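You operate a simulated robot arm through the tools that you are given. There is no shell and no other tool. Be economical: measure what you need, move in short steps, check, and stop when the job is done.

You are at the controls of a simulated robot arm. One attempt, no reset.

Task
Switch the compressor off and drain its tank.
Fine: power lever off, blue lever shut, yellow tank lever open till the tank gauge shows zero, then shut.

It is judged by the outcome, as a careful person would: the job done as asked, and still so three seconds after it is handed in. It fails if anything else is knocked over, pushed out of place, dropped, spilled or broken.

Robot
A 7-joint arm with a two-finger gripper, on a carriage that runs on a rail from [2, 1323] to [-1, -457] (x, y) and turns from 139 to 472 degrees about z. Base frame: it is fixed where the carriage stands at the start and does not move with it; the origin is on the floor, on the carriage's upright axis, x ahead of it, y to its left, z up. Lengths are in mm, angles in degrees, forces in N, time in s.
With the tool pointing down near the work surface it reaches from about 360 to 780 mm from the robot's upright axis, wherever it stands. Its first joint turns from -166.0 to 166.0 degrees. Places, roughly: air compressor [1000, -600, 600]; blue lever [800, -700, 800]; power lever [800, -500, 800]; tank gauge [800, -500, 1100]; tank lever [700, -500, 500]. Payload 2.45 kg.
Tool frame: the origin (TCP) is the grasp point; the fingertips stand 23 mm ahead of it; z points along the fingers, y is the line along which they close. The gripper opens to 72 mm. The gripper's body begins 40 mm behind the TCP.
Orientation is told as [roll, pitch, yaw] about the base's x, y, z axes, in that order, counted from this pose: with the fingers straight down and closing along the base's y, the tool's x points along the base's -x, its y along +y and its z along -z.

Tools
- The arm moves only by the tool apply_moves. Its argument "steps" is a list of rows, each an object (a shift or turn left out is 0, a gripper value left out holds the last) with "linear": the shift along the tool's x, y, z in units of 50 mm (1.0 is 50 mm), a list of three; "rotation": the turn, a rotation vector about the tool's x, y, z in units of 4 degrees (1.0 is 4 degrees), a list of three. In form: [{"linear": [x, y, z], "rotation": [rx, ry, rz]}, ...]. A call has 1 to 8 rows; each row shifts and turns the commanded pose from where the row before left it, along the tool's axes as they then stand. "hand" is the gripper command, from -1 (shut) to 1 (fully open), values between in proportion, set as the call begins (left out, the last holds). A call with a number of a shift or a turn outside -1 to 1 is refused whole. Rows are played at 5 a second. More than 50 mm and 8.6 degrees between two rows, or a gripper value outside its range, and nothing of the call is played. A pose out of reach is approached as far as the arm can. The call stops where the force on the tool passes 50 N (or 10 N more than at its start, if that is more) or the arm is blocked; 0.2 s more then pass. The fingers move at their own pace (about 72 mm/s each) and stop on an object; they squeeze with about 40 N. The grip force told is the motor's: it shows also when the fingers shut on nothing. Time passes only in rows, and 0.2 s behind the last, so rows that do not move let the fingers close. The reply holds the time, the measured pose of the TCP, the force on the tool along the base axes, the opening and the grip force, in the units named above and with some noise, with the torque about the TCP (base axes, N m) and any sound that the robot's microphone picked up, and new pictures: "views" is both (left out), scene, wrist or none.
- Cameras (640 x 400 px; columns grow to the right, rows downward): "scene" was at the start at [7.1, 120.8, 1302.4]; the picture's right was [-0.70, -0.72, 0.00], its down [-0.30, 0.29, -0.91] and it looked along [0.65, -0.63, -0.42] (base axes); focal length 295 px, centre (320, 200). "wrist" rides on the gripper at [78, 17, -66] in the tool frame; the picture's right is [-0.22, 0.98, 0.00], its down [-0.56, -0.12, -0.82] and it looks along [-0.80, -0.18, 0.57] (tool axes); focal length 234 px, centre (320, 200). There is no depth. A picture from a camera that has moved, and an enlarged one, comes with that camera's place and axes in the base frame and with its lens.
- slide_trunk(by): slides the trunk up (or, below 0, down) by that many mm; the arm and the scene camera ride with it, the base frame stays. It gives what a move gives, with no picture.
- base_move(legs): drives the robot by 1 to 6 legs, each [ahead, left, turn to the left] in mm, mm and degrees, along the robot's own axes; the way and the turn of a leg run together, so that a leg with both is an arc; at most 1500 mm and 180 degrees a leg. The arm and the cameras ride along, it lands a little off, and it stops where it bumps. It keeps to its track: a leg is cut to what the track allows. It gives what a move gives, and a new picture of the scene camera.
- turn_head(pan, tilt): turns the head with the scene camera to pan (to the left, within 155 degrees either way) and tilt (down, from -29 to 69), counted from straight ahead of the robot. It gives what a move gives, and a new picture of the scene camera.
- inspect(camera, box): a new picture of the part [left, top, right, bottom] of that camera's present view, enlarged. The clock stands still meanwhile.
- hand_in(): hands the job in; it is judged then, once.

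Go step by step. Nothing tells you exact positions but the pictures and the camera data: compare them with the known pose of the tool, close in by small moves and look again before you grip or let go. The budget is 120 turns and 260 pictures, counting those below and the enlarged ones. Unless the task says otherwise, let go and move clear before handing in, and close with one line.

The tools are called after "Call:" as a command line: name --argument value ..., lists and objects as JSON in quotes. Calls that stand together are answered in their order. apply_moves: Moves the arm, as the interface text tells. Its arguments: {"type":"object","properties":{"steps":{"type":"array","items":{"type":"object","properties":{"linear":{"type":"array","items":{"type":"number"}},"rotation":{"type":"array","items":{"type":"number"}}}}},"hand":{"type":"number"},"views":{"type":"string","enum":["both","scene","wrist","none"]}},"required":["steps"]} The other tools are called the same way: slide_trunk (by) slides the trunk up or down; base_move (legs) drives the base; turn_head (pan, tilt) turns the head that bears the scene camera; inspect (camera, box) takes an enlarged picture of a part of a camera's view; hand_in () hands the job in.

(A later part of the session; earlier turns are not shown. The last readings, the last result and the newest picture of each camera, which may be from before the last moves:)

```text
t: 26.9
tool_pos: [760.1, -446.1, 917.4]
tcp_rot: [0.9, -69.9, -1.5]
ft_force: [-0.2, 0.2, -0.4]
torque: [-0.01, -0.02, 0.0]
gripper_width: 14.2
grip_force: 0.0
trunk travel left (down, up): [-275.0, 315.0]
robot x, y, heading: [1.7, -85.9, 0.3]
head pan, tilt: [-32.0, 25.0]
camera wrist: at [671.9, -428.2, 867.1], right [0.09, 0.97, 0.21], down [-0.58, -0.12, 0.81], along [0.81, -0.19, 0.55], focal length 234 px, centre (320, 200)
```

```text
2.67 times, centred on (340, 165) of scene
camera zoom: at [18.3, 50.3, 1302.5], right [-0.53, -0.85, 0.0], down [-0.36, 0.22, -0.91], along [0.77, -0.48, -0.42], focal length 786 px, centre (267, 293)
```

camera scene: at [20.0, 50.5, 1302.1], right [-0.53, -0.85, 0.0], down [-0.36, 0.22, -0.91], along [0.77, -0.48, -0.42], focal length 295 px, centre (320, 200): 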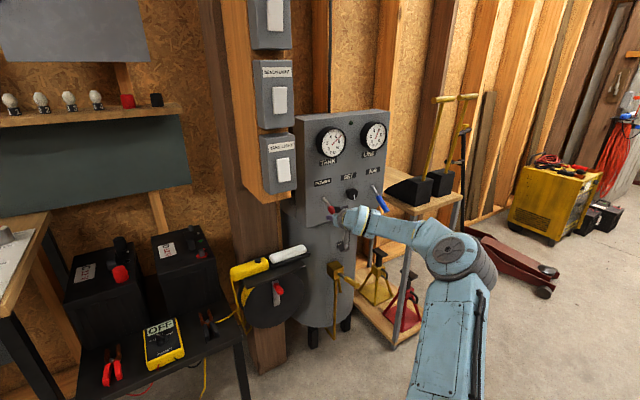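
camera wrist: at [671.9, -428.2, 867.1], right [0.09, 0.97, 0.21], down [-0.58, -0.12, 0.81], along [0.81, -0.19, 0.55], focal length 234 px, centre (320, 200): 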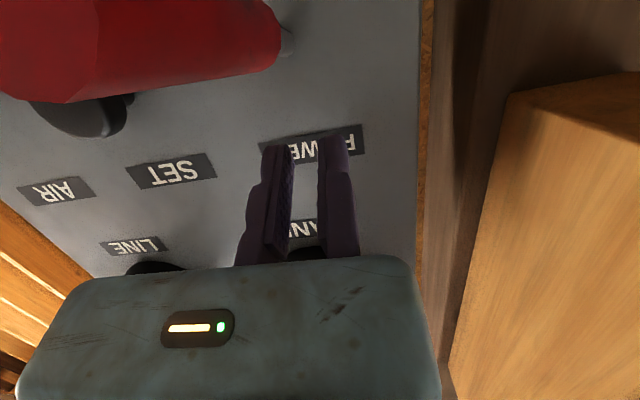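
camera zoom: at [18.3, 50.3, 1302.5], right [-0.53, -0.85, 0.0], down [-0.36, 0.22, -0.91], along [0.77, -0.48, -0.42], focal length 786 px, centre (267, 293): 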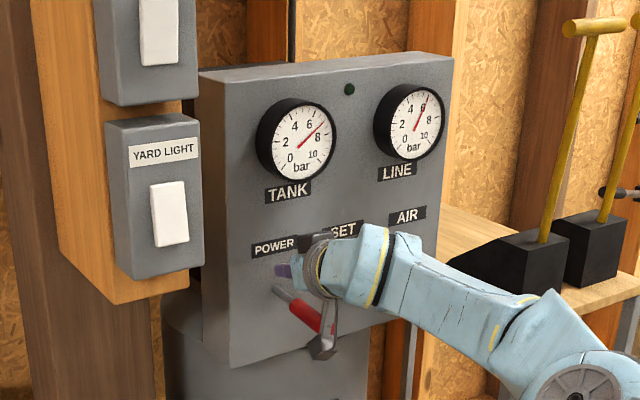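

The lever slipped out of the grip about midway up. I'll retract, level the tool, close the fingers and push the lever up from below.

Call:
apply_moves --hand -1 --steps '[{"linear": [0, 0, -0.65]}, {"linear": [0, 0, -0.65]}, {"linear": [0, 0, -0.65]}, {"rotation": [0, -1, 0]}, {"rotation": [0, -1, 0]}, {"rotation": [0, -1, 0]}, {"rotation": [0, -1, 0]}, {"rotation": [0, -1, 0]}]'

Call:
inspect --camera "scene" --box '[280, 90, 400, 240]'

```text
t: 28.7
tool_pos: [669.1, -444.4, 948.7]
tcp_rot: [74.3, -89.7, -75.1]
ft_force: [0.4, -1.2, 0.5]
torque: [0.01, 0.01, 0.03]
gripper_width: 0.0
grip_force: 28.4
trunk travel left (down, up): [-275.0, 315.0]
robot x, y, heading: [1.1, -87.4, 0.2]
head pan, tilt: [-32.0, 25.0]
camera scene: at [18.4, 50.5, 1302.4], right [-0.53, -0.85, 0.0], down [-0.36, 0.22, -0.91], along [0.77, -0.48, -0.42], focal length 295 px, centre (320, 200)
camera wrist: at [603.0, -426.9, 872.0], right [0.01, 0.97, 0.22], down [-0.82, -0.12, 0.56], along [0.57, -0.19, 0.8], focal length 234 px, centre (320, 200)
```

scene: 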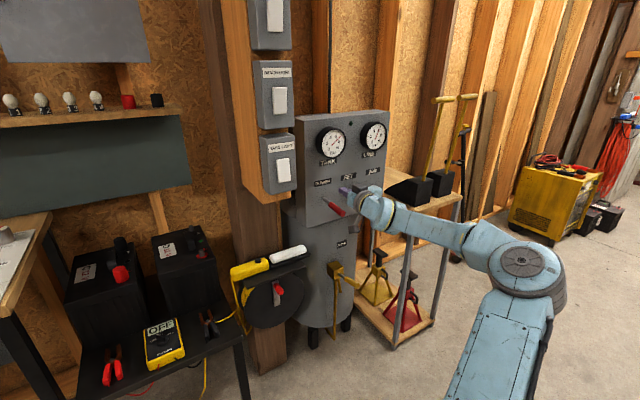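
wrist: 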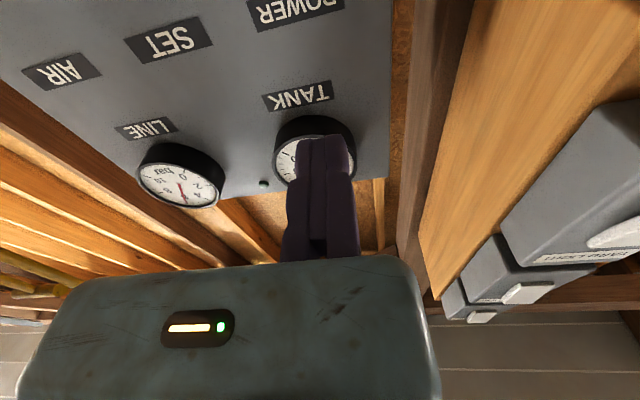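

```text
2.67 times, centred on (340, 165) of scene
camera zoom: at [18.4, 50.5, 1302.4], right [-0.53, -0.85, 0.0], down [-0.36, 0.22, -0.91], along [0.77, -0.48, -0.42], focal length 786 px, centre (267, 293)
```

zoom: 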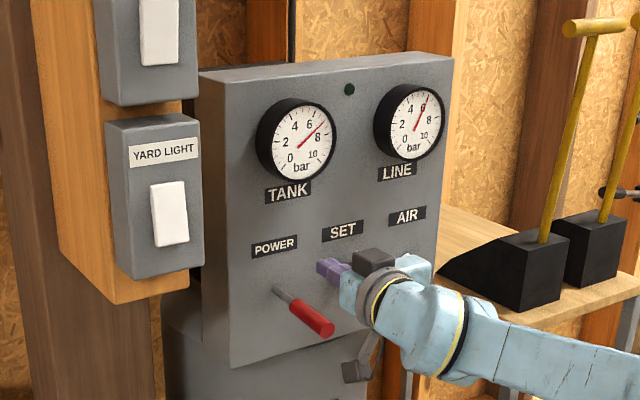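

The lever now stands about horizontal with its tip near (716,-470,848). Descending below it with fingers closed.

Call:
apply_moves --steps '[{"linear": [0.7, -0.1, 0]}, {"linear": [0.7, -0.1, 0]}, {"linear": [0.7, -0.12, 0]}, {"linear": [0.7, -0.12, 0]}]'

Call:
inspect --camera "scene" --box '[280, 90, 400, 240]'

```text
t: 29.7
tool_pos: [666.0, -465.1, 809.3]
tcp_rot: [64.8, -89.7, -65.4]
ft_force: [-0.4, 0.0, -0.2]
torque: [0.0, -0.01, -0.03]
gripper_width: 0.1
grip_force: 28.4
trunk travel left (down, up): [-275.0, 315.0]
robot x, y, heading: [0.3, -88.0, 0.1]
head pan, tilt: [-32.0, 25.0]
camera scene: at [18.2, 50.7, 1302.4], right [-0.53, -0.85, 0.0], down [-0.36, 0.22, -0.91], along [0.77, -0.48, -0.42], focal length 295 px, centre (320, 200)
camera wrist: at [601.7, -447.7, 732.8], right [0.01, 0.97, 0.22], down [-0.82, -0.12, 0.56], along [0.57, -0.19, 0.8], focal length 234 px, centre (320, 200)
```

scene: 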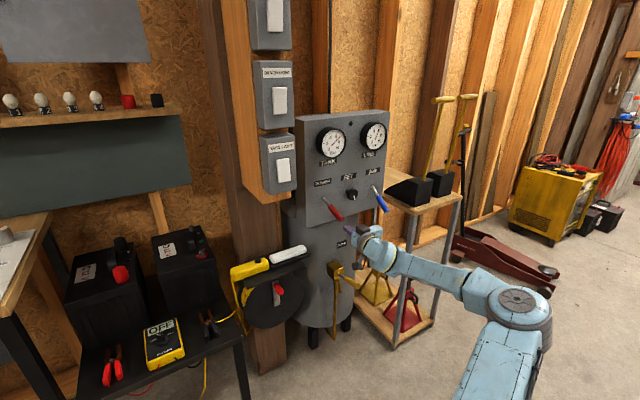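
wrist: 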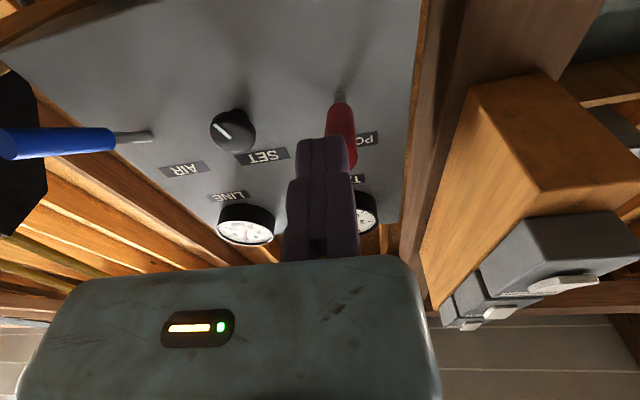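

```text
2.67 times, centred on (340, 165) of scene
camera zoom: at [18.2, 50.7, 1302.4], right [-0.53, -0.85, 0.0], down [-0.36, 0.22, -0.91], along [0.77, -0.48, -0.42], focal length 786 px, centre (267, 293)
```

zoom: 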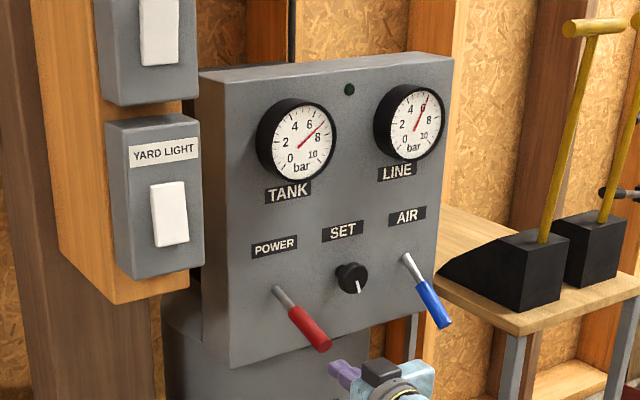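

Call:
apply_moves --steps '[{"linear": [0.25, 0, 0]}, {"linear": [0, 0, 0.75]}, {"linear": [0, 0, 0.75]}, {"linear": [-0.4, 0, 0]}]' --views "wrist"

Call:
inspect --camera "scene" --box '[280, 90, 400, 240]'

```text
t: 30.6
tool_pos: [737.3, -466.5, 799.5]
tcp_rot: [24.4, -89.3, -25.0]
ft_force: [-29.6, 9.7, -8.9]
torque: [-0.42, -1.44, -0.27]
gripper_width: 0.1
grip_force: 28.5
trunk travel left (down, up): [-275.0, 315.0]
robot x, y, heading: [3.3, -85.8, -0.0]
head pan, tilt: [-32.0, 25.0]
stopped in row 4: the force on the tool passed its limit at 68 N (the readings are from after the stop); the commanded pose is now the measured one
camera wrist: at [671.8, -449.0, 722.8], right [0.01, 0.97, 0.22], down [-0.81, -0.12, 0.57], along [0.58, -0.19, 0.79], focal length 234 px, centre (320, 200)
```

wrist: 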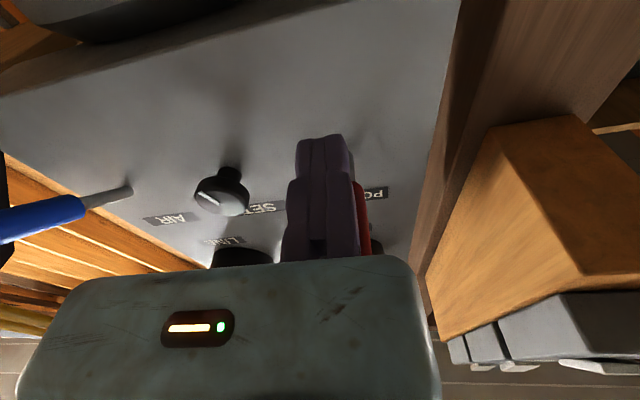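

```text
2.67 times, centred on (340, 165) of scene
camera zoom: at [17.2, 51.1, 1302.2], right [-0.53, -0.85, 0.0], down [-0.36, 0.22, -0.91], along [0.77, -0.48, -0.42], focal length 786 px, centre (267, 293)
```

zoom: 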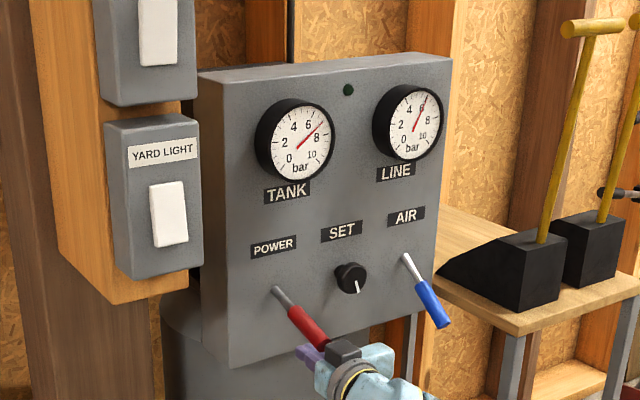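

The lever end met the gripper body, so I'm in too deep. I'll back off 22 mm and then lift.

Call:
apply_moves --steps '[{"linear": [0.08, 0.0, -0.2]}, {"linear": [0, 0, -0.25]}, {"linear": [-0.3, 0, 0]}, {"linear": [-0.3, 0, 0]}, {"linear": [-0.3, 0, 0]}]' --views "wrist"

Call:
inspect --camera "scene" --box '[280, 90, 400, 240]'

```text
t: 31.8
tool_pos: [716.8, -465.3, 843.0]
tcp_rot: [30.1, -89.4, -30.6]
ft_force: [-0.1, 0.4, 0.4]
torque: [-0.01, 0.02, -0.01]
gripper_width: 0.0
grip_force: 27.9
trunk travel left (down, up): [-275.0, 315.0]
robot x, y, heading: [-2.4, -83.6, -0.0]
head pan, tilt: [-32.0, 25.0]
camera wrist: at [650.9, -448.0, 765.9], right [0.01, 0.97, 0.22], down [-0.82, -0.12, 0.57], along [0.58, -0.19, 0.79], focal length 234 px, centre (320, 200)
```

wrist: 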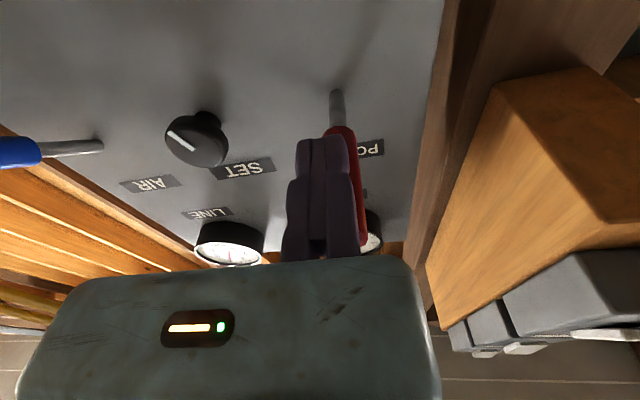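

```text
2.67 times, centred on (340, 165) of scene
camera zoom: at [18.7, 50.5, 1302.4], right [-0.53, -0.85, 0.0], down [-0.36, 0.22, -0.91], along [0.77, -0.48, -0.42], focal length 786 px, centre (267, 293)
```

zoom: 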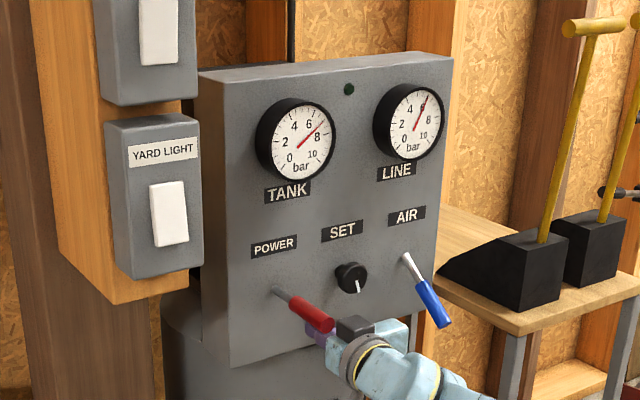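

Call:
apply_moves --steps '[{"linear": [-0.3, 0.04, 0]}, {"linear": [-0.3, 0.04, 0]}, {"linear": [-0.3, 0, 0.1]}]' --views "wrist"

Call:
inspect --camera "scene" --box '[280, 90, 400, 240]'

```text
t: 32.5
tool_pos: [716.5, -465.7, 862.9]
tcp_rot: [25.4, -87.8, -25.9]
ft_force: [-4.0, -0.8, -11.6]
torque: [-0.03, 0.25, -0.05]
gripper_width: 0.1
grip_force: 28.8
trunk travel left (down, up): [-275.0, 315.0]
robot x, y, heading: [1.6, -89.1, 0.1]
head pan, tilt: [-32.0, 25.0]
stopped in row 3: the force on the tool passed its limit at 65 N (the readings are from after the stop); the commanded pose is now the measured one
camera wrist: at [649.0, -447.3, 788.5], right [0.02, 0.97, 0.23], down [-0.8, -0.13, 0.59], along [0.6, -0.2, 0.78], focal length 234 px, centre (320, 200)
```

wrist: 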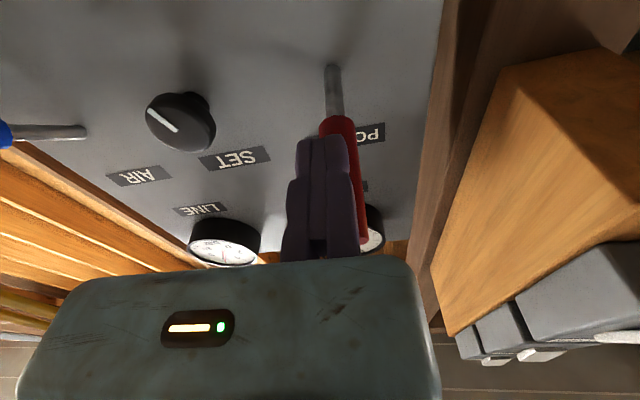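

```text
2.67 times, centred on (340, 165) of scene
camera zoom: at [19.3, 50.0, 1302.5], right [-0.53, -0.85, 0.0], down [-0.36, 0.22, -0.91], along [0.77, -0.48, -0.42], focal length 786 px, centre (267, 293)
```

zoom: 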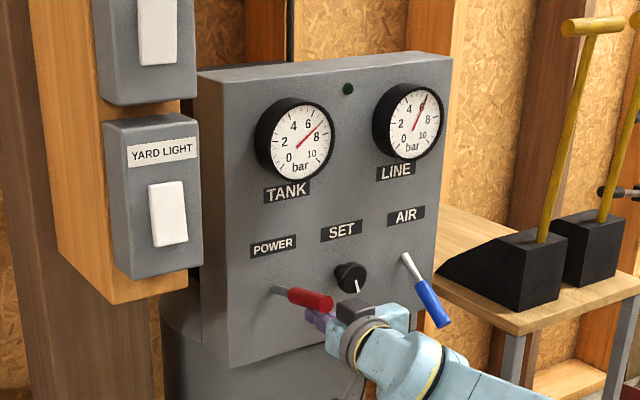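

The lever is just past horizontal, and the force limit tripped. I'll push in slower, smaller steps to tell friction from a stop.

Call:
apply_moves --steps '[{"linear": [-0.06, 0.0, 0]}, {"linear": [-0.06, 0.0, 0]}, {"linear": [-0.06, 0.0, 0]}, {"linear": [-0.06, 0, 0]}, {"linear": [-0.06, 0, 0]}, {"linear": [-0.06, 0, 0]}]' --views "none"

Call:
inspect --camera "scene" --box '[280, 90, 400, 240]'

```text
t: 33.3
tool_pos: [717.0, -465.9, 864.3]
tcp_rot: [22.6, -87.0, -23.1]
ft_force: [-0.8, -2.5, -11.7]
torque: [-0.05, 0.31, -0.03]
gripper_width: 0.1
grip_force: 28.4
trunk travel left (down, up): [-275.0, 315.0]
robot x, y, heading: [-2.5, -85.4, -0.2]
head pan, tilt: [-32.0, 25.0]
stopped in row 3: the force on the tool passed its limit at 53 N (the readings are from after the stop); the commanded pose is now the measured one
```

```text
2.67 times, centred on (340, 165) of scene
camera zoom: at [19.5, 50.0, 1303.0], right [-0.53, -0.85, 0.0], down [-0.36, 0.22, -0.91], along [0.77, -0.48, -0.42], focal length 786 px, centre (267, 293)
```

zoom: 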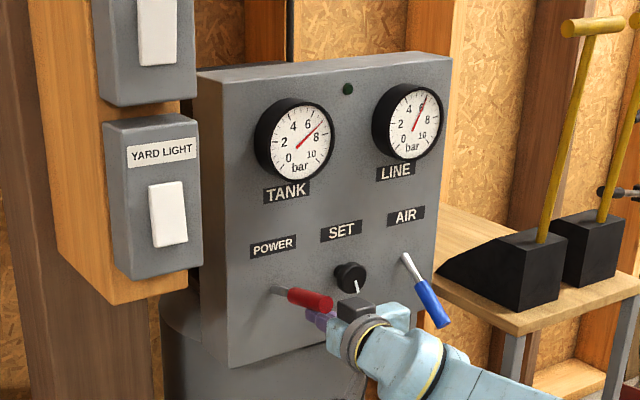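

It feels like a hard stop at roughly +14°, close to perpendicular to the panel, which leans back about 16°. I'll lower the finger a little and see whether the lever stays.

Call:
apply_moves --steps '[{"linear": [0.2, 0, 0]}, {"linear": [0.2, 0, 0]}, {}, {}]' --views "wrist"

Call:
inspect --camera "scene" --box '[300, 150, 360, 230]'

```text
t: 34.3
tool_pos: [716.0, -463.1, 847.3]
tcp_rot: [22.4, -87.3, -22.9]
ft_force: [-0.6, -0.4, 0.2]
torque: [-0.01, -0.02, -0.03]
gripper_width: 0.2
grip_force: 28.3
trunk travel left (down, up): [-275.0, 315.0]
robot x, y, heading: [-1.5, -83.9, 0.3]
head pan, tilt: [-32.0, 25.0]
camera wrist: at [646.7, -446.6, 772.8], right [0.02, 0.97, 0.23], down [-0.8, -0.13, 0.59], along [0.61, -0.2, 0.77], focal length 234 px, centre (320, 200)
```

wrist: 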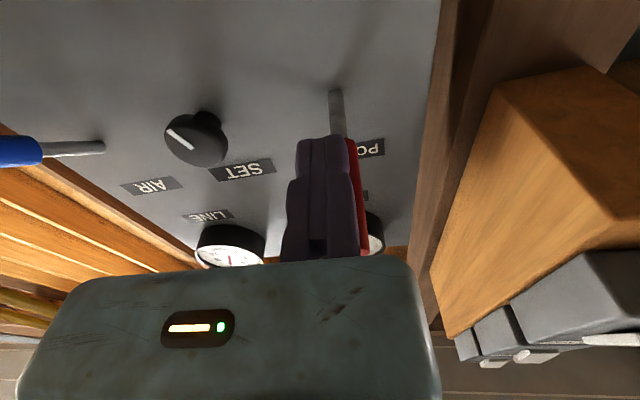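

```text
5.00 times, centred on (330, 190) of scene
camera zoom: at [18.7, 50.6, 1302.4], right [-0.53, -0.85, 0.0], down [-0.36, 0.22, -0.91], along [0.77, -0.48, -0.42], focal length 1474 px, centre (270, 250)
```

zoom: 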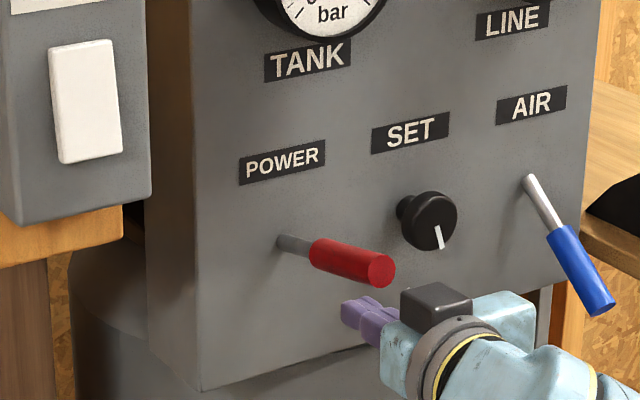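

The power lever stays up, roughly square to the panel, so I take it as off. Next is the blue lever at y≈-693: retract, then drive the base 230 mm to the right.

Call:
apply_moves --steps '[{"linear": [0.4, 0, -0.5]}, {"linear": [0.4, 0, -0.8]}, {"linear": [0.4, 0, -0.5]}]' --views "none"

Call:
base_move --legs '[[0, -228, 0]]'

Call:
inspect --camera "wrist" --box '[80, 0, 560, 300]'

```text
t: 35.1
tool_pos: [622.2, -464.1, 790.5]
tcp_rot: [22.8, -87.3, -23.3]
ft_force: [0.3, -0.6, -0.3]
torque: [0.02, -0.02, -0.02]
gripper_width: 0.0
grip_force: 29.0
trunk travel left (down, up): [-275.0, 315.0]
robot x, y, heading: [-0.5, -85.7, 0.1]
head pan, tilt: [-32.0, 25.0]
```

```text
t: 36.9
tool_pos: [620.7, -687.2, 790.7]
tcp_rot: [22.4, -87.3, -22.9]
ft_force: [-0.4, 0.2, 0.1]
torque: [0.03, 0.0, 0.01]
gripper_width: 0.0
grip_force: 28.4
trunk travel left (down, up): [-275.0, 315.0]
robot x, y, heading: [4.2, -308.1, -0.3]
head pan, tilt: [-32.0, 25.0]
camera scene: at [18.7, -173.0, 1302.4], right [-0.53, -0.85, 0.0], down [-0.36, 0.22, -0.91], along [0.77, -0.48, -0.42], focal length 295 px, centre (320, 200)
```

scene: 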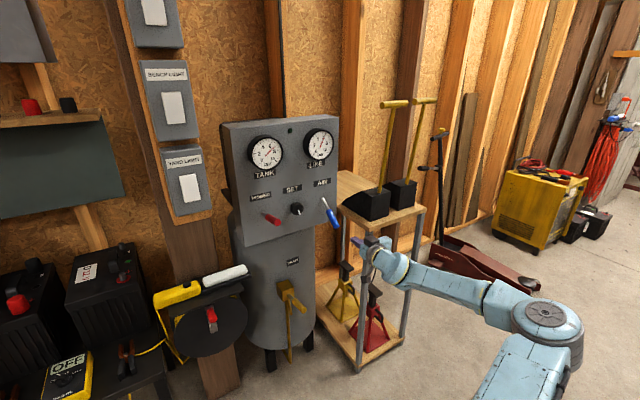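

```text
1.33 times, centred on (320, 150) of wrist
camera zoom: at [552.1, -670.7, 716.6], right [0.02, 0.97, 0.23], down [-0.8, -0.13, 0.59], along [0.61, -0.2, 0.77], focal length 312 px, centre (320, 267)
```

zoom: 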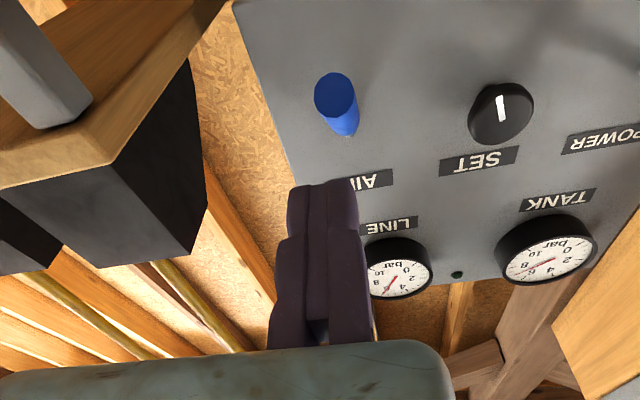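

The blue lever is at y≈-688 and lined up with the closed fingers, and the cart edge is clear at y≈-795. Going under the lever now.

Call:
apply_moves --steps '[{"linear": [0.6, 0, 0]}, {"linear": [0, 0, 0.75]}, {"linear": [0, 0, 0.75]}, {"linear": [0, 0, 0.7]}]' --views "wrist"

Call:
inspect --camera "scene" --box '[290, 150, 410, 270]'

```text
t: 37.9
tool_pos: [731.2, -688.9, 756.8]
tcp_rot: [23.0, -87.2, -23.6]
ft_force: [-0.5, -0.1, 0.0]
torque: [0.02, -0.01, 0.0]
gripper_width: 0.1
grip_force: 29.0
trunk travel left (down, up): [-275.0, 315.0]
robot x, y, heading: [-1.4, -311.1, 0.1]
head pan, tilt: [-32.0, 25.0]
camera wrist: at [662.6, -671.3, 682.5], right [0.02, 0.97, 0.24], down [-0.8, -0.13, 0.59], along [0.61, -0.2, 0.77], focal length 234 px, centre (320, 200)
```

wrist: 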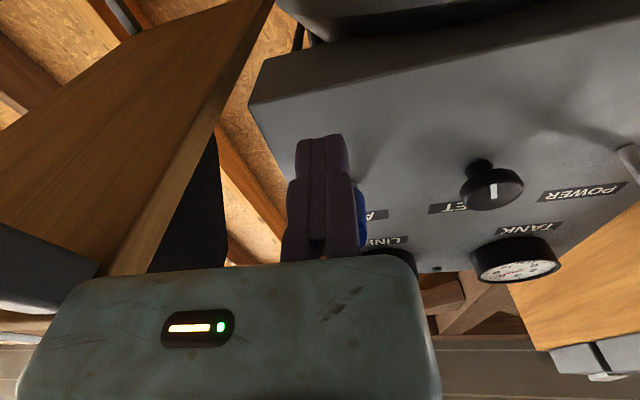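

```text
3.33 times, centred on (350, 210) of scene
camera zoom: at [18.1, -173.1, 1302.4], right [-0.53, -0.85, 0.0], down [-0.36, 0.22, -0.91], along [0.77, -0.48, -0.42], focal length 983 px, centre (220, 167)
```

zoom: 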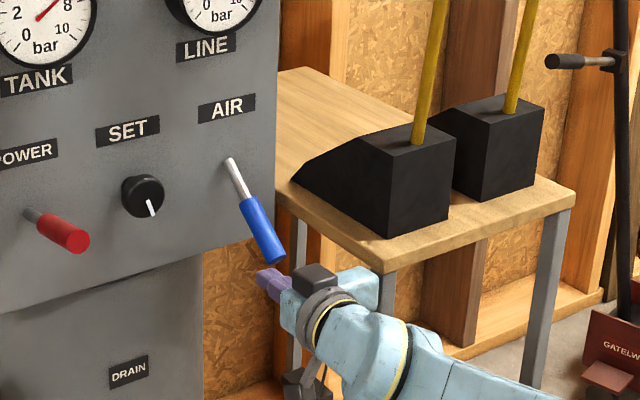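

Call:
apply_moves --steps '[{"linear": [-0.3, 0.0, -0.1]}, {"linear": [-0.3, 0, -0.1]}, {"linear": [-0.3, 0, -0.08]}, {"linear": [-0.3, 0, 0]}]' --views "wrist"

Call:
inspect --camera "scene" --box '[290, 150, 410, 270]'

```text
t: 38.9
tool_pos: [718.4, -688.1, 818.0]
tcp_rot: [22.2, -87.3, -22.7]
ft_force: [0.2, 0.3, -0.2]
torque: [-0.01, 0.0, -0.03]
gripper_width: 0.0
grip_force: 28.2
trunk travel left (down, up): [-275.0, 315.0]
robot x, y, heading: [-2.8, -311.5, -0.0]
head pan, tilt: [-32.0, 25.0]
camera wrist: at [650.5, -670.7, 744.2], right [0.02, 0.97, 0.23], down [-0.8, -0.13, 0.59], along [0.61, -0.2, 0.77], focal length 234 px, centre (320, 200)
```

wrist: 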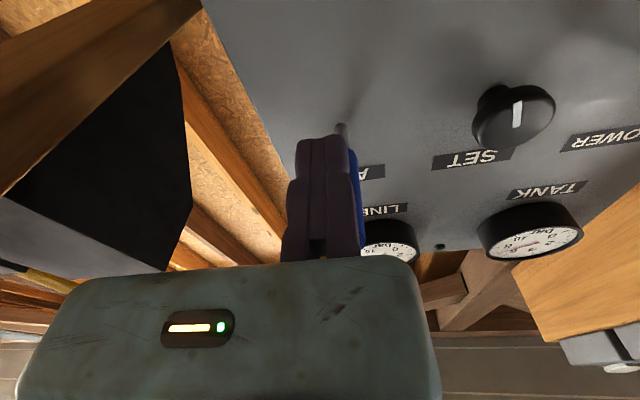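

```text
3.33 times, centred on (350, 210) of scene
camera zoom: at [18.8, -173.1, 1302.4], right [-0.53, -0.85, 0.0], down [-0.36, 0.22, -0.91], along [0.77, -0.48, -0.42], focal length 983 px, centre (220, 167)
```

zoom: 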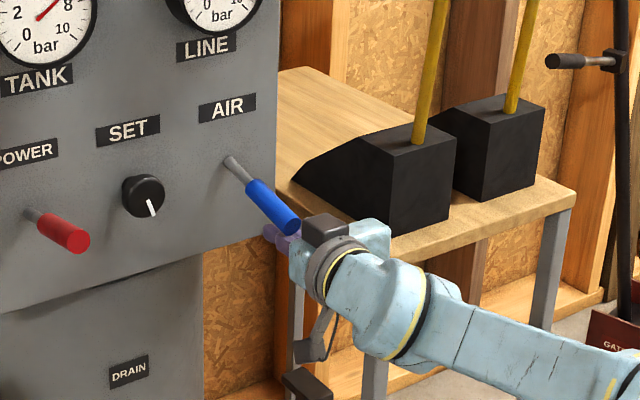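

The blue lever is riding up on the fingers. Continuing gently to its stop.

Call:
apply_moves --steps '[{"linear": [-0.2, 0.04, 0]}, {"linear": [-0.2, 0.04, 0]}, {"linear": [-0.2, 0, 0]}, {"linear": [-0.15, 0, 0]}, {"linear": [-0.1, 0, 0]}, {"linear": [-0.08, 0, 0]}, {"linear": [-0.08, 0, 0]}, {"linear": [-0.08, 0, 0]}]' --views "none"

Call:
inspect --camera "scene" --box '[240, 120, 390, 260]'

```text
t: 40.6
tool_pos: [721.1, -687.9, 863.8]
tcp_rot: [22.1, -86.5, -22.4]
ft_force: [-21.0, 9.0, -39.8]
torque: [-0.16, 0.82, 0.26]
gripper_width: 0.0
grip_force: 28.6
trunk travel left (down, up): [-275.0, 315.0]
robot x, y, heading: [-1.0, -311.0, 0.0]
head pan, tilt: [-32.0, 25.0]
```

```text
2.86 times, centred on (315, 190) of scene
camera zoom: at [20.1, -173.8, 1301.8], right [-0.53, -0.85, 0.0], down [-0.36, 0.22, -0.91], along [0.77, -0.48, -0.42], focal length 842 px, centre (334, 229)
```

zoom: 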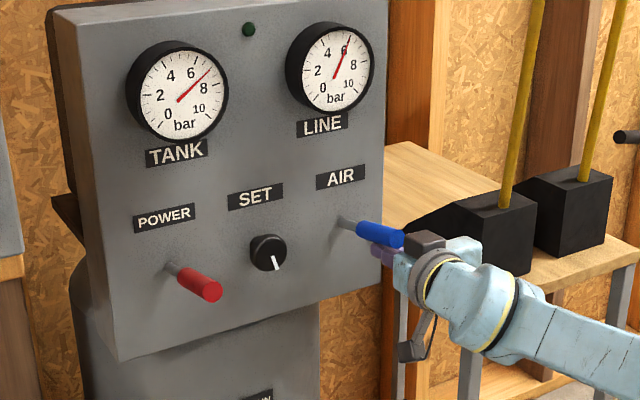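

The blue lever is at its stop. Lowering off and retracting, then looking at both levers and the drain valve.

Call:
apply_moves --steps '[{"linear": [0.4, 0, 0]}, {"linear": [0.4, 0, -0.6]}, {"linear": [0.0, 0, -0.8]}, {"linear": [0, 0.0, -0.8]}]' --views "none"

Call:
inspect --camera "scene" --box '[220, 100, 370, 240]'

Call:
inspect --camera "scene" --box '[230, 240, 350, 360]'

```text
t: 41.6
tool_pos: [608.7, -684.5, 838.7]
tcp_rot: [22.2, -87.3, -22.5]
ft_force: [-0.1, 0.5, -0.8]
torque: [0.02, -0.02, 0.0]
gripper_width: 0.2
grip_force: 27.8
trunk travel left (down, up): [-275.0, 315.0]
robot x, y, heading: [0.0, -310.4, -0.2]
head pan, tilt: [-32.0, 25.0]
```

```text
2.86 times, centred on (295, 170) of scene
camera zoom: at [19.4, -173.0, 1302.4], right [-0.53, -0.85, 0.0], down [-0.36, 0.22, -0.91], along [0.77, -0.48, -0.42], focal length 842 px, centre (391, 286)
```

zoom: 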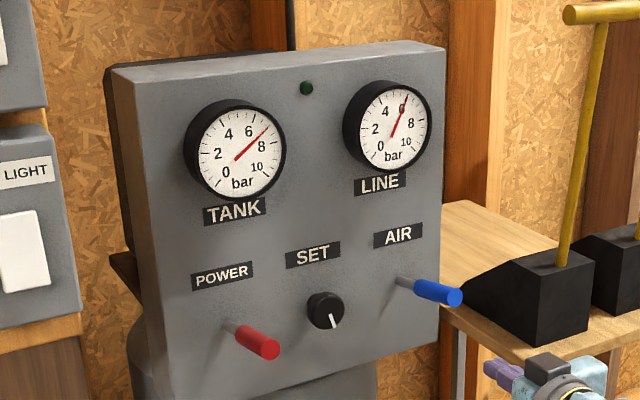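

```text
3.33 times, centred on (290, 300) of scene
camera zoom: at [19.4, -173.0, 1302.4], right [-0.53, -0.85, 0.0], down [-0.36, 0.22, -0.91], along [0.77, -0.48, -0.42], focal length 983 px, centre (420, -133)
```

zoom: 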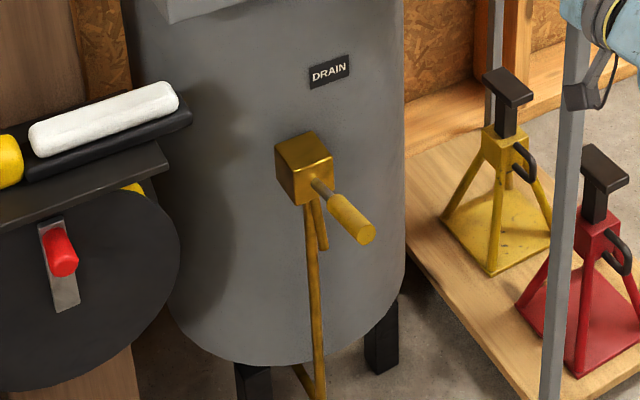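

Both levers hold at the same angle square to the panel. The tank lever points out and slightly up, tip ≈(675,-514,555), so shut is up and open should be down. I'll drive back to y≈-140 and lower the trunk.

Call:
base_move --legs '[[0, 170, 0]]'

Call:
slide_trunk --by -190

Call:
apply_moves --steps '[{"rotation": [0, 1, 0]}, {"rotation": [0, 1, 0]}, {"rotation": [0, 1, 0]}, {"rotation": [0, 1, 0]}, {"rotation": [0, 1, 0]}, {"rotation": [0, 1, 0]}]'

```text
t: 43.1
tool_pos: [608.8, -516.0, 839.1]
tcp_rot: [22.5, -87.2, -23.1]
ft_force: [1.2, -0.1, -0.2]
torque: [-0.02, -0.03, -0.03]
gripper_width: 0.2
grip_force: 28.5
trunk travel left (down, up): [-275.0, 315.0]
robot x, y, heading: [-1.7, -144.9, 0.0]
head pan, tilt: [-32.0, 25.0]
camera scene: at [18.9, -4.6, 1302.4], right [-0.53, -0.85, 0.0], down [-0.36, 0.22, -0.91], along [0.77, -0.48, -0.42], focal length 295 px, centre (320, 200)
```

scene: 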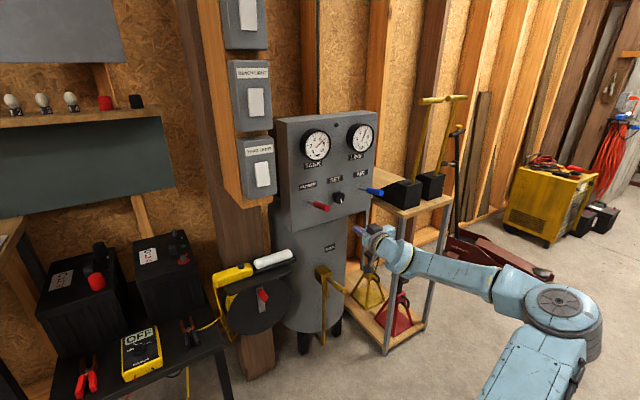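

```text
t: 45.2
tool_pos: [610.0, -516.4, 648.5]
tcp_rot: [22.4, -87.3, -23.0]
ft_force: [0.0, -0.2, 0.1]
torque: [-0.01, -0.05, 0.0]
gripper_width: 0.1
grip_force: 28.2
trunk travel left (down, up): [-85.0, 505.0]
robot x, y, heading: [-4.1, -139.4, 0.1]
head pan, tilt: [-32.0, 25.0]
```

```text
t: 46.6
tool_pos: [609.1, -514.6, 648.0]
tcp_rot: [2.4, -63.4, -2.7]
ft_force: [-0.2, 0.2, 0.3]
torque: [0.01, 0.03, 0.01]
gripper_width: 0.0
grip_force: 28.7
trunk travel left (down, up): [-85.0, 505.0]
robot x, y, heading: [-2.7, -142.8, 0.1]
head pan, tilt: [-32.0, 25.0]
camera scene: at [18.9, -4.6, 1112.4], right [-0.53, -0.85, 0.0], down [-0.36, 0.22, -0.91], along [0.77, -0.48, -0.42], focal length 295 px, centre (320, 200)
camera wrist: at [516.4, -497.9, 608.5], right [0.11, 0.97, 0.21], down [-0.48, -0.14, 0.86], along [0.87, -0.2, 0.46], focal length 234 px, centre (320, 200)
```

scene: 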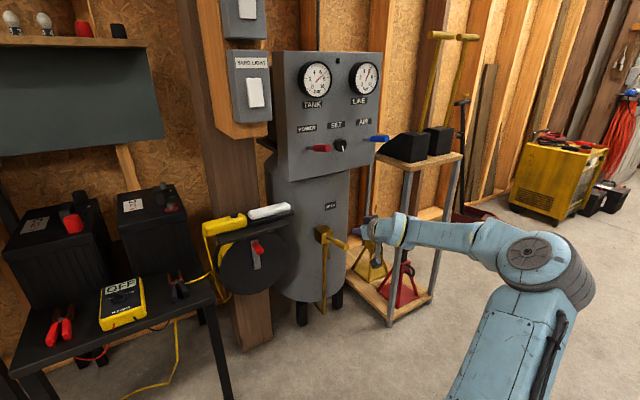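
wrist: 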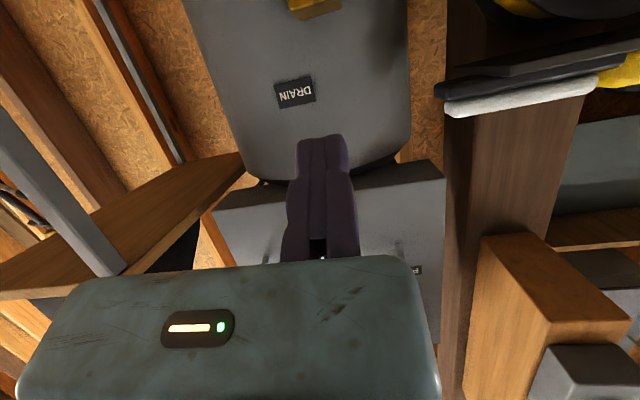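

Call:
inspect --camera "scene" --box '[290, 190, 420, 290]'

Call:
apply_moves --steps '[{"rotation": [0, 1, 0]}, {"rotation": [0, 1, 0]}, {"rotation": [0, 1, 0]}, {"rotation": [0, 1, 0]}, {"rotation": [0, 1, 0]}]' --views "wrist"

```text
4.00 times, centred on (355, 240) of scene
camera zoom: at [18.9, -4.6, 1112.4], right [-0.53, -0.85, 0.0], down [-0.36, 0.22, -0.91], along [0.77, -0.48, -0.42], focal length 1179 px, centre (180, 40)
```

zoom: 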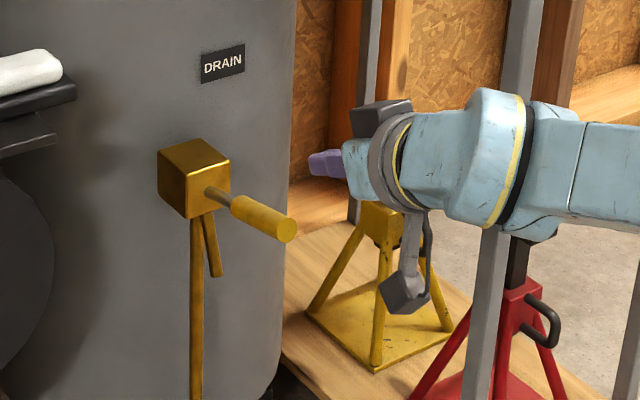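

```text
t: 47.8
tool_pos: [609.4, -516.1, 649.1]
tcp_rot: [1.4, -43.4, -1.6]
ft_force: [1.0, 0.1, 0.1]
torque: [0.0, 0.03, -0.05]
gripper_width: 0.0
grip_force: 28.8
trunk travel left (down, up): [-85.0, 505.0]
robot x, y, heading: [3.6, -139.2, 0.3]
head pan, tilt: [-32.0, 25.0]
camera wrist: at [508.1, -498.6, 643.1], right [0.17, 0.97, 0.17], down [-0.16, -0.14, 0.98], along [0.97, -0.19, 0.13], focal length 234 px, centre (320, 200)
```

wrist: 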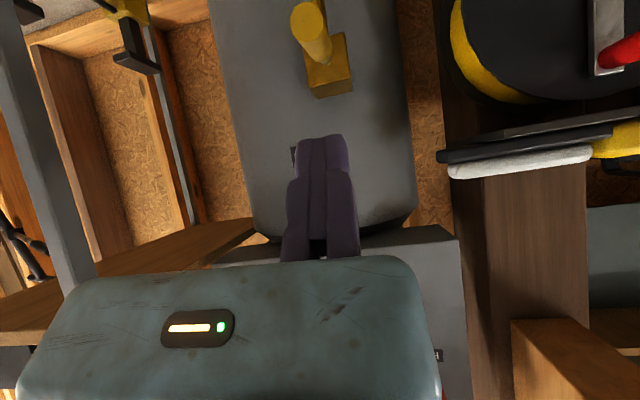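

The yellow handle tip is at about (676,-520,548) and slopes up toward the robot. I'll put the closed fingertips just above it and press down gently.

Call:
apply_moves --steps '[{"linear": [-0.14, -0.04, 0.64]}, {"linear": [-0.14, -0.04, 0.64]}, {"linear": [-0.14, -0.04, 0.63]}]' --views "wrist"

Call:
inspect --camera "scene" --box '[290, 190, 420, 290]'

```text
t: 48.6
tool_pos: [687.8, -522.3, 593.3]
tcp_rot: [1.4, -43.5, -1.6]
ft_force: [0.3, 0.5, 0.1]
torque: [0.01, -0.05, 0.02]
gripper_width: 0.1
grip_force: 28.4
trunk travel left (down, up): [-85.0, 505.0]
robot x, y, heading: [-1.9, -141.2, 0.2]
head pan, tilt: [-32.0, 25.0]
camera wrist: at [586.8, -503.7, 588.2], right [0.17, 0.97, 0.17], down [-0.16, -0.14, 0.98], along [0.97, -0.19, 0.13], focal length 234 px, centre (320, 200)
```

wrist: 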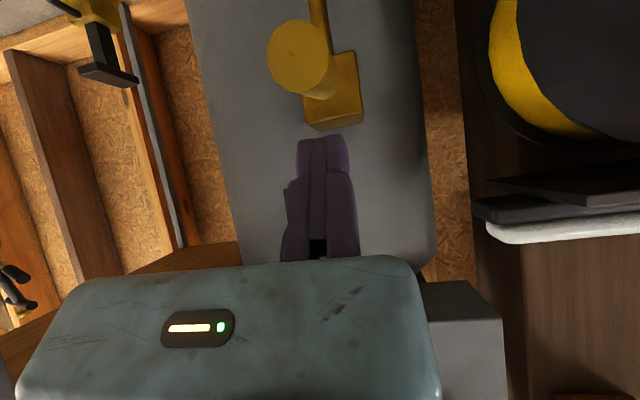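

```text
4.00 times, centred on (355, 240) of scene
camera zoom: at [18.6, -4.4, 1112.4], right [-0.53, -0.85, 0.0], down [-0.36, 0.22, -0.91], along [0.77, -0.48, -0.42], focal length 1179 px, centre (180, 40)
```

zoom: 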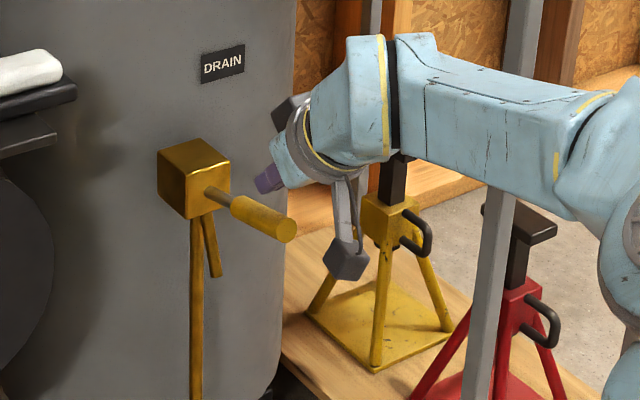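

Call:
apply_moves --steps '[{"linear": [0.137, 0, 0.145]}, {"linear": [0.137, 0, 0.145]}, {"linear": [0.137, 0, 0.145]}, {"linear": [0.137, 0, 0.145]}]' --views "wrist"

Call:
inspect --camera "scene" --box '[290, 190, 420, 290]'

```text
t: 49.6
tool_pos: [688.0, -521.6, 553.8]
tcp_rot: [1.4, -43.6, -1.6]
ft_force: [0.3, 0.0, -0.8]
torque: [-0.02, -0.02, 0.03]
gripper_width: 0.3
grip_force: 28.7
trunk travel left (down, up): [-85.0, 505.0]
robot x, y, heading: [1.7, -144.0, -0.2]
head pan, tilt: [-32.0, 25.0]
camera wrist: at [587.7, -504.6, 548.6], right [0.17, 0.97, 0.17], down [-0.16, -0.14, 0.98], along [0.97, -0.19, 0.13], focal length 234 px, centre (320, 200)
```

wrist: 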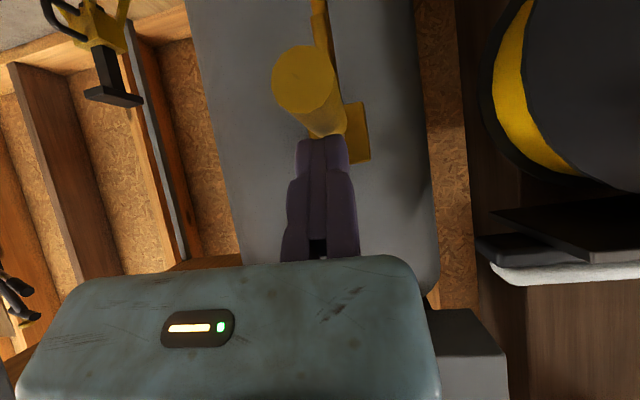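

```text
4.00 times, centred on (355, 240) of scene
camera zoom: at [18.9, -4.5, 1112.4], right [-0.53, -0.85, 0.0], down [-0.36, 0.22, -0.91], along [0.77, -0.48, -0.42], focal length 1179 px, centre (180, 40)
```

zoom: 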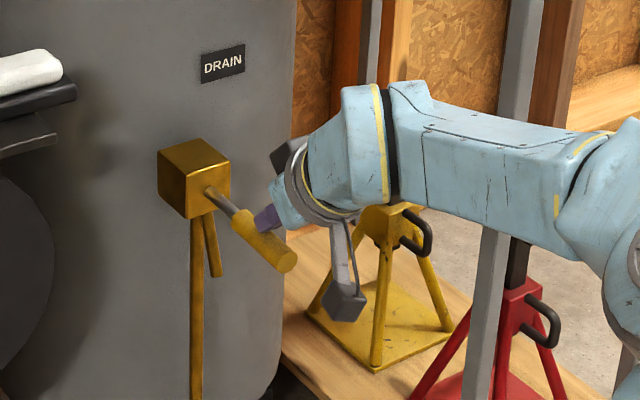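

The handle yields downward. I'll press on about 60 mm.

Call:
apply_moves --steps '[{"linear": [0.137, 0, 0.145]}, {"linear": [0.137, 0, 0.145]}, {"linear": [0.137, 0, 0.145]}, {"linear": [0.137, 0, 0.145]}, {"linear": [0.137, 0, 0.145]}, {"linear": [0.137, 0, 0.145]}]' --views "none"

Call:
inspect --camera "scene" --box '[290, 190, 420, 290]'

Call:
inspect --camera "scene" --box '[260, 40, 400, 160]'

```text
t: 51.0
tool_pos: [688.6, -518.9, 491.9]
tcp_rot: [1.3, -43.4, -1.5]
ft_force: [0.2, 0.1, 0.2]
torque: [0.02, 0.01, 0.0]
gripper_width: 0.1
grip_force: 28.4
trunk travel left (down, up): [-85.0, 505.0]
robot x, y, heading: [0.5, -141.1, -0.0]
head pan, tilt: [-32.0, 25.0]
```

```text
4.00 times, centred on (355, 240) of scene
camera zoom: at [18.9, -4.5, 1112.4], right [-0.53, -0.85, 0.0], down [-0.36, 0.22, -0.91], along [0.77, -0.48, -0.42], focal length 1179 px, centre (180, 40)
```

zoom: 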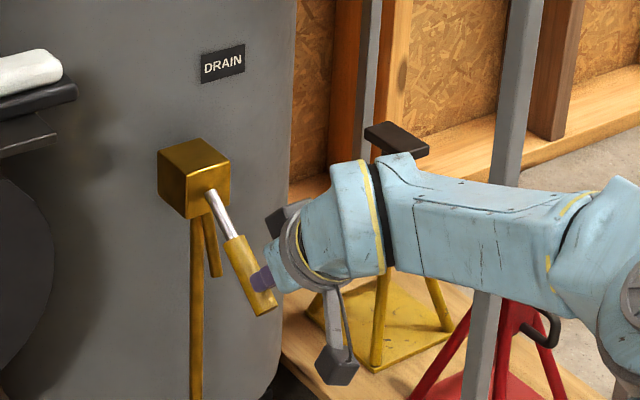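

```text
3.33 times, centred on (330, 100) of scene
camera zoom: at [18.9, -4.5, 1112.4], right [-0.53, -0.85, 0.0], down [-0.36, 0.22, -0.91], along [0.77, -0.48, -0.42], focal length 983 px, centre (287, 533)
```

zoom: 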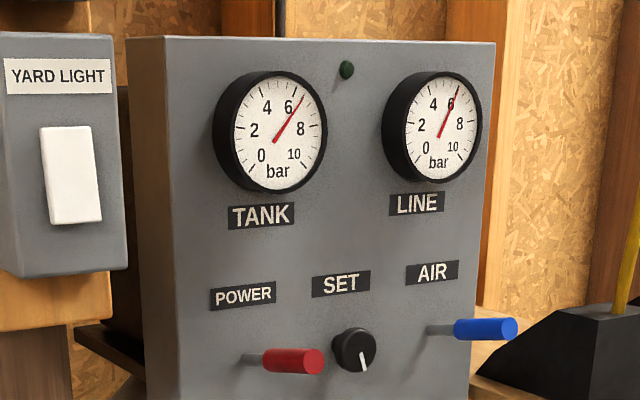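

The tank gauge is falling (about 6.6 bar) while the line gauge holds, so open is down. Pressing a little more, then waiting.

Call:
apply_moves --steps '[{"linear": [0.1, 0, 0.1]}, {"linear": [0.1, 0, 0.1]}, {}, {}, {}, {}, {}, {}]' --views "none"

Call:
apply_moves --steps '[{}, {}, {}, {}, {}, {}, {}, {}]' --views "none"

Call:
inspect --camera "scene" --box '[260, 40, 400, 160]'

Call:
inspect --camera "scene" --box '[290, 190, 420, 290]'

```text
t: 51.6
tool_pos: [690.4, -520.8, 490.6]
tcp_rot: [1.2, -44.3, -1.7]
ft_force: [-24.8, 8.3, 24.0]
torque: [0.37, 0.34, -0.07]
gripper_width: 6.0
grip_force: 28.5
trunk travel left (down, up): [-85.0, 505.0]
robot x, y, heading: [0.8, -139.3, 0.2]
head pan, tilt: [-32.0, 25.0]
stopped in row 3: the force on the tool passed its limit at 56 N (the readings are from after the stop); the commanded pose is now the measured one
```

```text
t: 53.4
tool_pos: [690.4, -520.4, 490.9]
tcp_rot: [0.9, -44.3, -1.3]
ft_force: [-18.7, 0.6, 40.5]
torque: [0.32, 0.0, -0.23]
gripper_width: 5.8
grip_force: 28.5
trunk travel left (down, up): [-85.0, 505.0]
robot x, y, heading: [1.8, -139.2, -0.1]
head pan, tilt: [-32.0, 25.0]
```

```text
3.33 times, centred on (330, 100) of scene
camera zoom: at [16.0, -3.1, 1112.4], right [-0.53, -0.85, 0.0], down [-0.36, 0.22, -0.91], along [0.77, -0.48, -0.42], focal length 983 px, centre (287, 533)
```

zoom: 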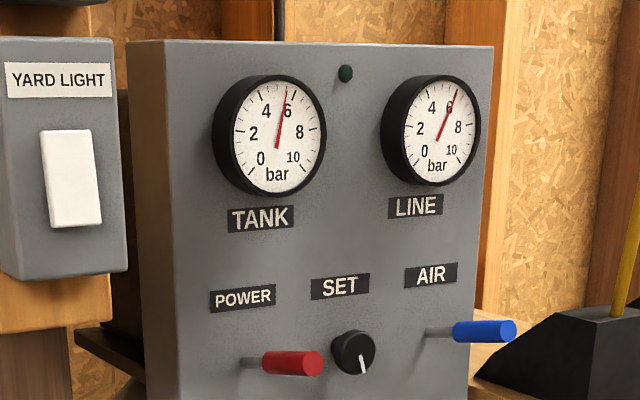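

```text
4.00 times, centred on (355, 240) of scene
camera zoom: at [16.0, -3.1, 1112.4], right [-0.53, -0.85, 0.0], down [-0.36, 0.22, -0.91], along [0.77, -0.48, -0.42], focal length 1179 px, centre (180, 40)
```

zoom: 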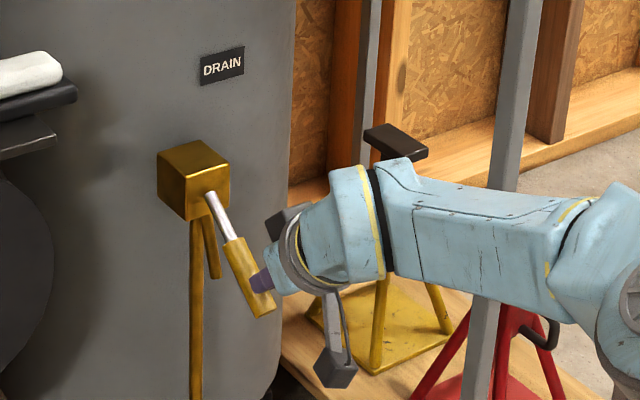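

The drain is open at its stop, and the gauge is at about 6 and falling. Meanwhile I'll retract and level the tool so I can later lift the handle from below.

Call:
apply_moves --steps '[{"linear": [-0.1, 0, -0.3]}, {"linear": [0, 0, -0.7]}, {"linear": [0, 0, -0.7]}, {"linear": [0, 0, -0.7]}, {"rotation": [0, -1, 0]}, {"rotation": [0, -1, 0]}, {"rotation": [0, -1, 0]}, {"rotation": [0, -1, 0]}]' --views "none"

Call:
apply_moves --steps '[{"rotation": [0, -1, 0]}, {"rotation": [0, -1, 0]}, {"rotation": [0, -1, 0]}, {"rotation": [0, -1, 0]}, {"rotation": [0, -1, 0]}, {"rotation": [0, -1, 0]}, {"rotation": [0, -1, 0]}, {}]' --views "scene"

Call:
inspect --camera "scene" --box '[290, 190, 420, 290]'

Call:
inspect --camera "scene" --box '[260, 40, 400, 160]'

```text
t: 55.2
tool_pos: [611.6, -521.8, 578.2]
tcp_rot: [2.0, -60.0, -2.3]
ft_force: [-0.4, -0.3, -0.8]
torque: [-0.02, -0.01, 0.04]
gripper_width: 0.0
grip_force: 28.7
trunk travel left (down, up): [-85.0, 505.0]
robot x, y, heading: [0.9, -143.4, 0.2]
head pan, tilt: [-32.0, 25.0]
```

```text
t: 57.0
tool_pos: [609.9, -520.9, 576.5]
tcp_rot: [25.2, -88.0, -25.8]
ft_force: [0.5, 0.2, -1.1]
torque: [0.01, 0.03, -0.02]
gripper_width: 0.0
grip_force: 28.3
trunk travel left (down, up): [-85.0, 505.0]
robot x, y, heading: [-0.5, -139.2, 0.1]
head pan, tilt: [-32.0, 25.0]
camera scene: at [18.9, -4.3, 1112.4], right [-0.53, -0.85, 0.0], down [-0.36, 0.22, -0.91], along [0.77, -0.48, -0.42], focal length 295 px, centre (320, 200)
```

scene: 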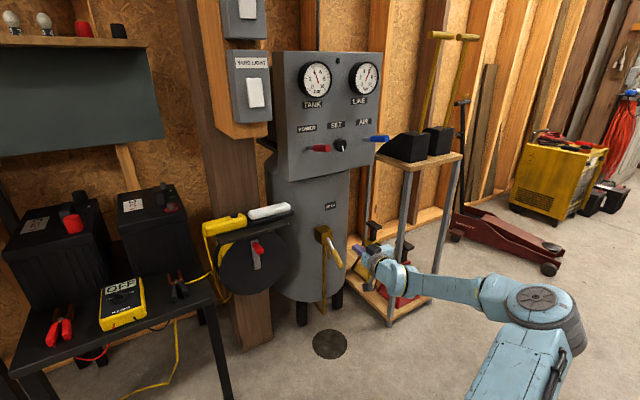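

```text
4.00 times, centred on (355, 240) of scene
camera zoom: at [18.9, -4.3, 1112.4], right [-0.53, -0.85, 0.0], down [-0.36, 0.22, -0.91], along [0.77, -0.48, -0.42], focal length 1179 px, centre (180, 40)
```

zoom: 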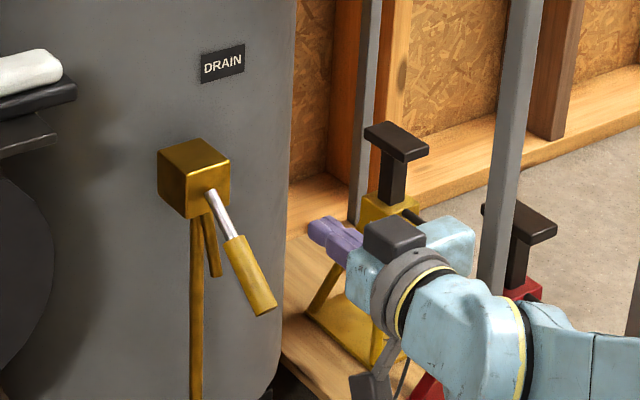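

```text
3.33 times, centred on (330, 100) of scene
camera zoom: at [18.9, -4.3, 1112.4], right [-0.53, -0.85, 0.0], down [-0.36, 0.22, -0.91], along [0.77, -0.48, -0.42], focal length 983 px, centre (287, 533)
```

zoom: 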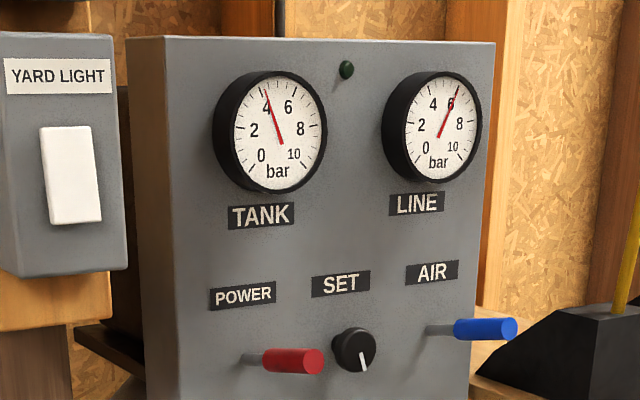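

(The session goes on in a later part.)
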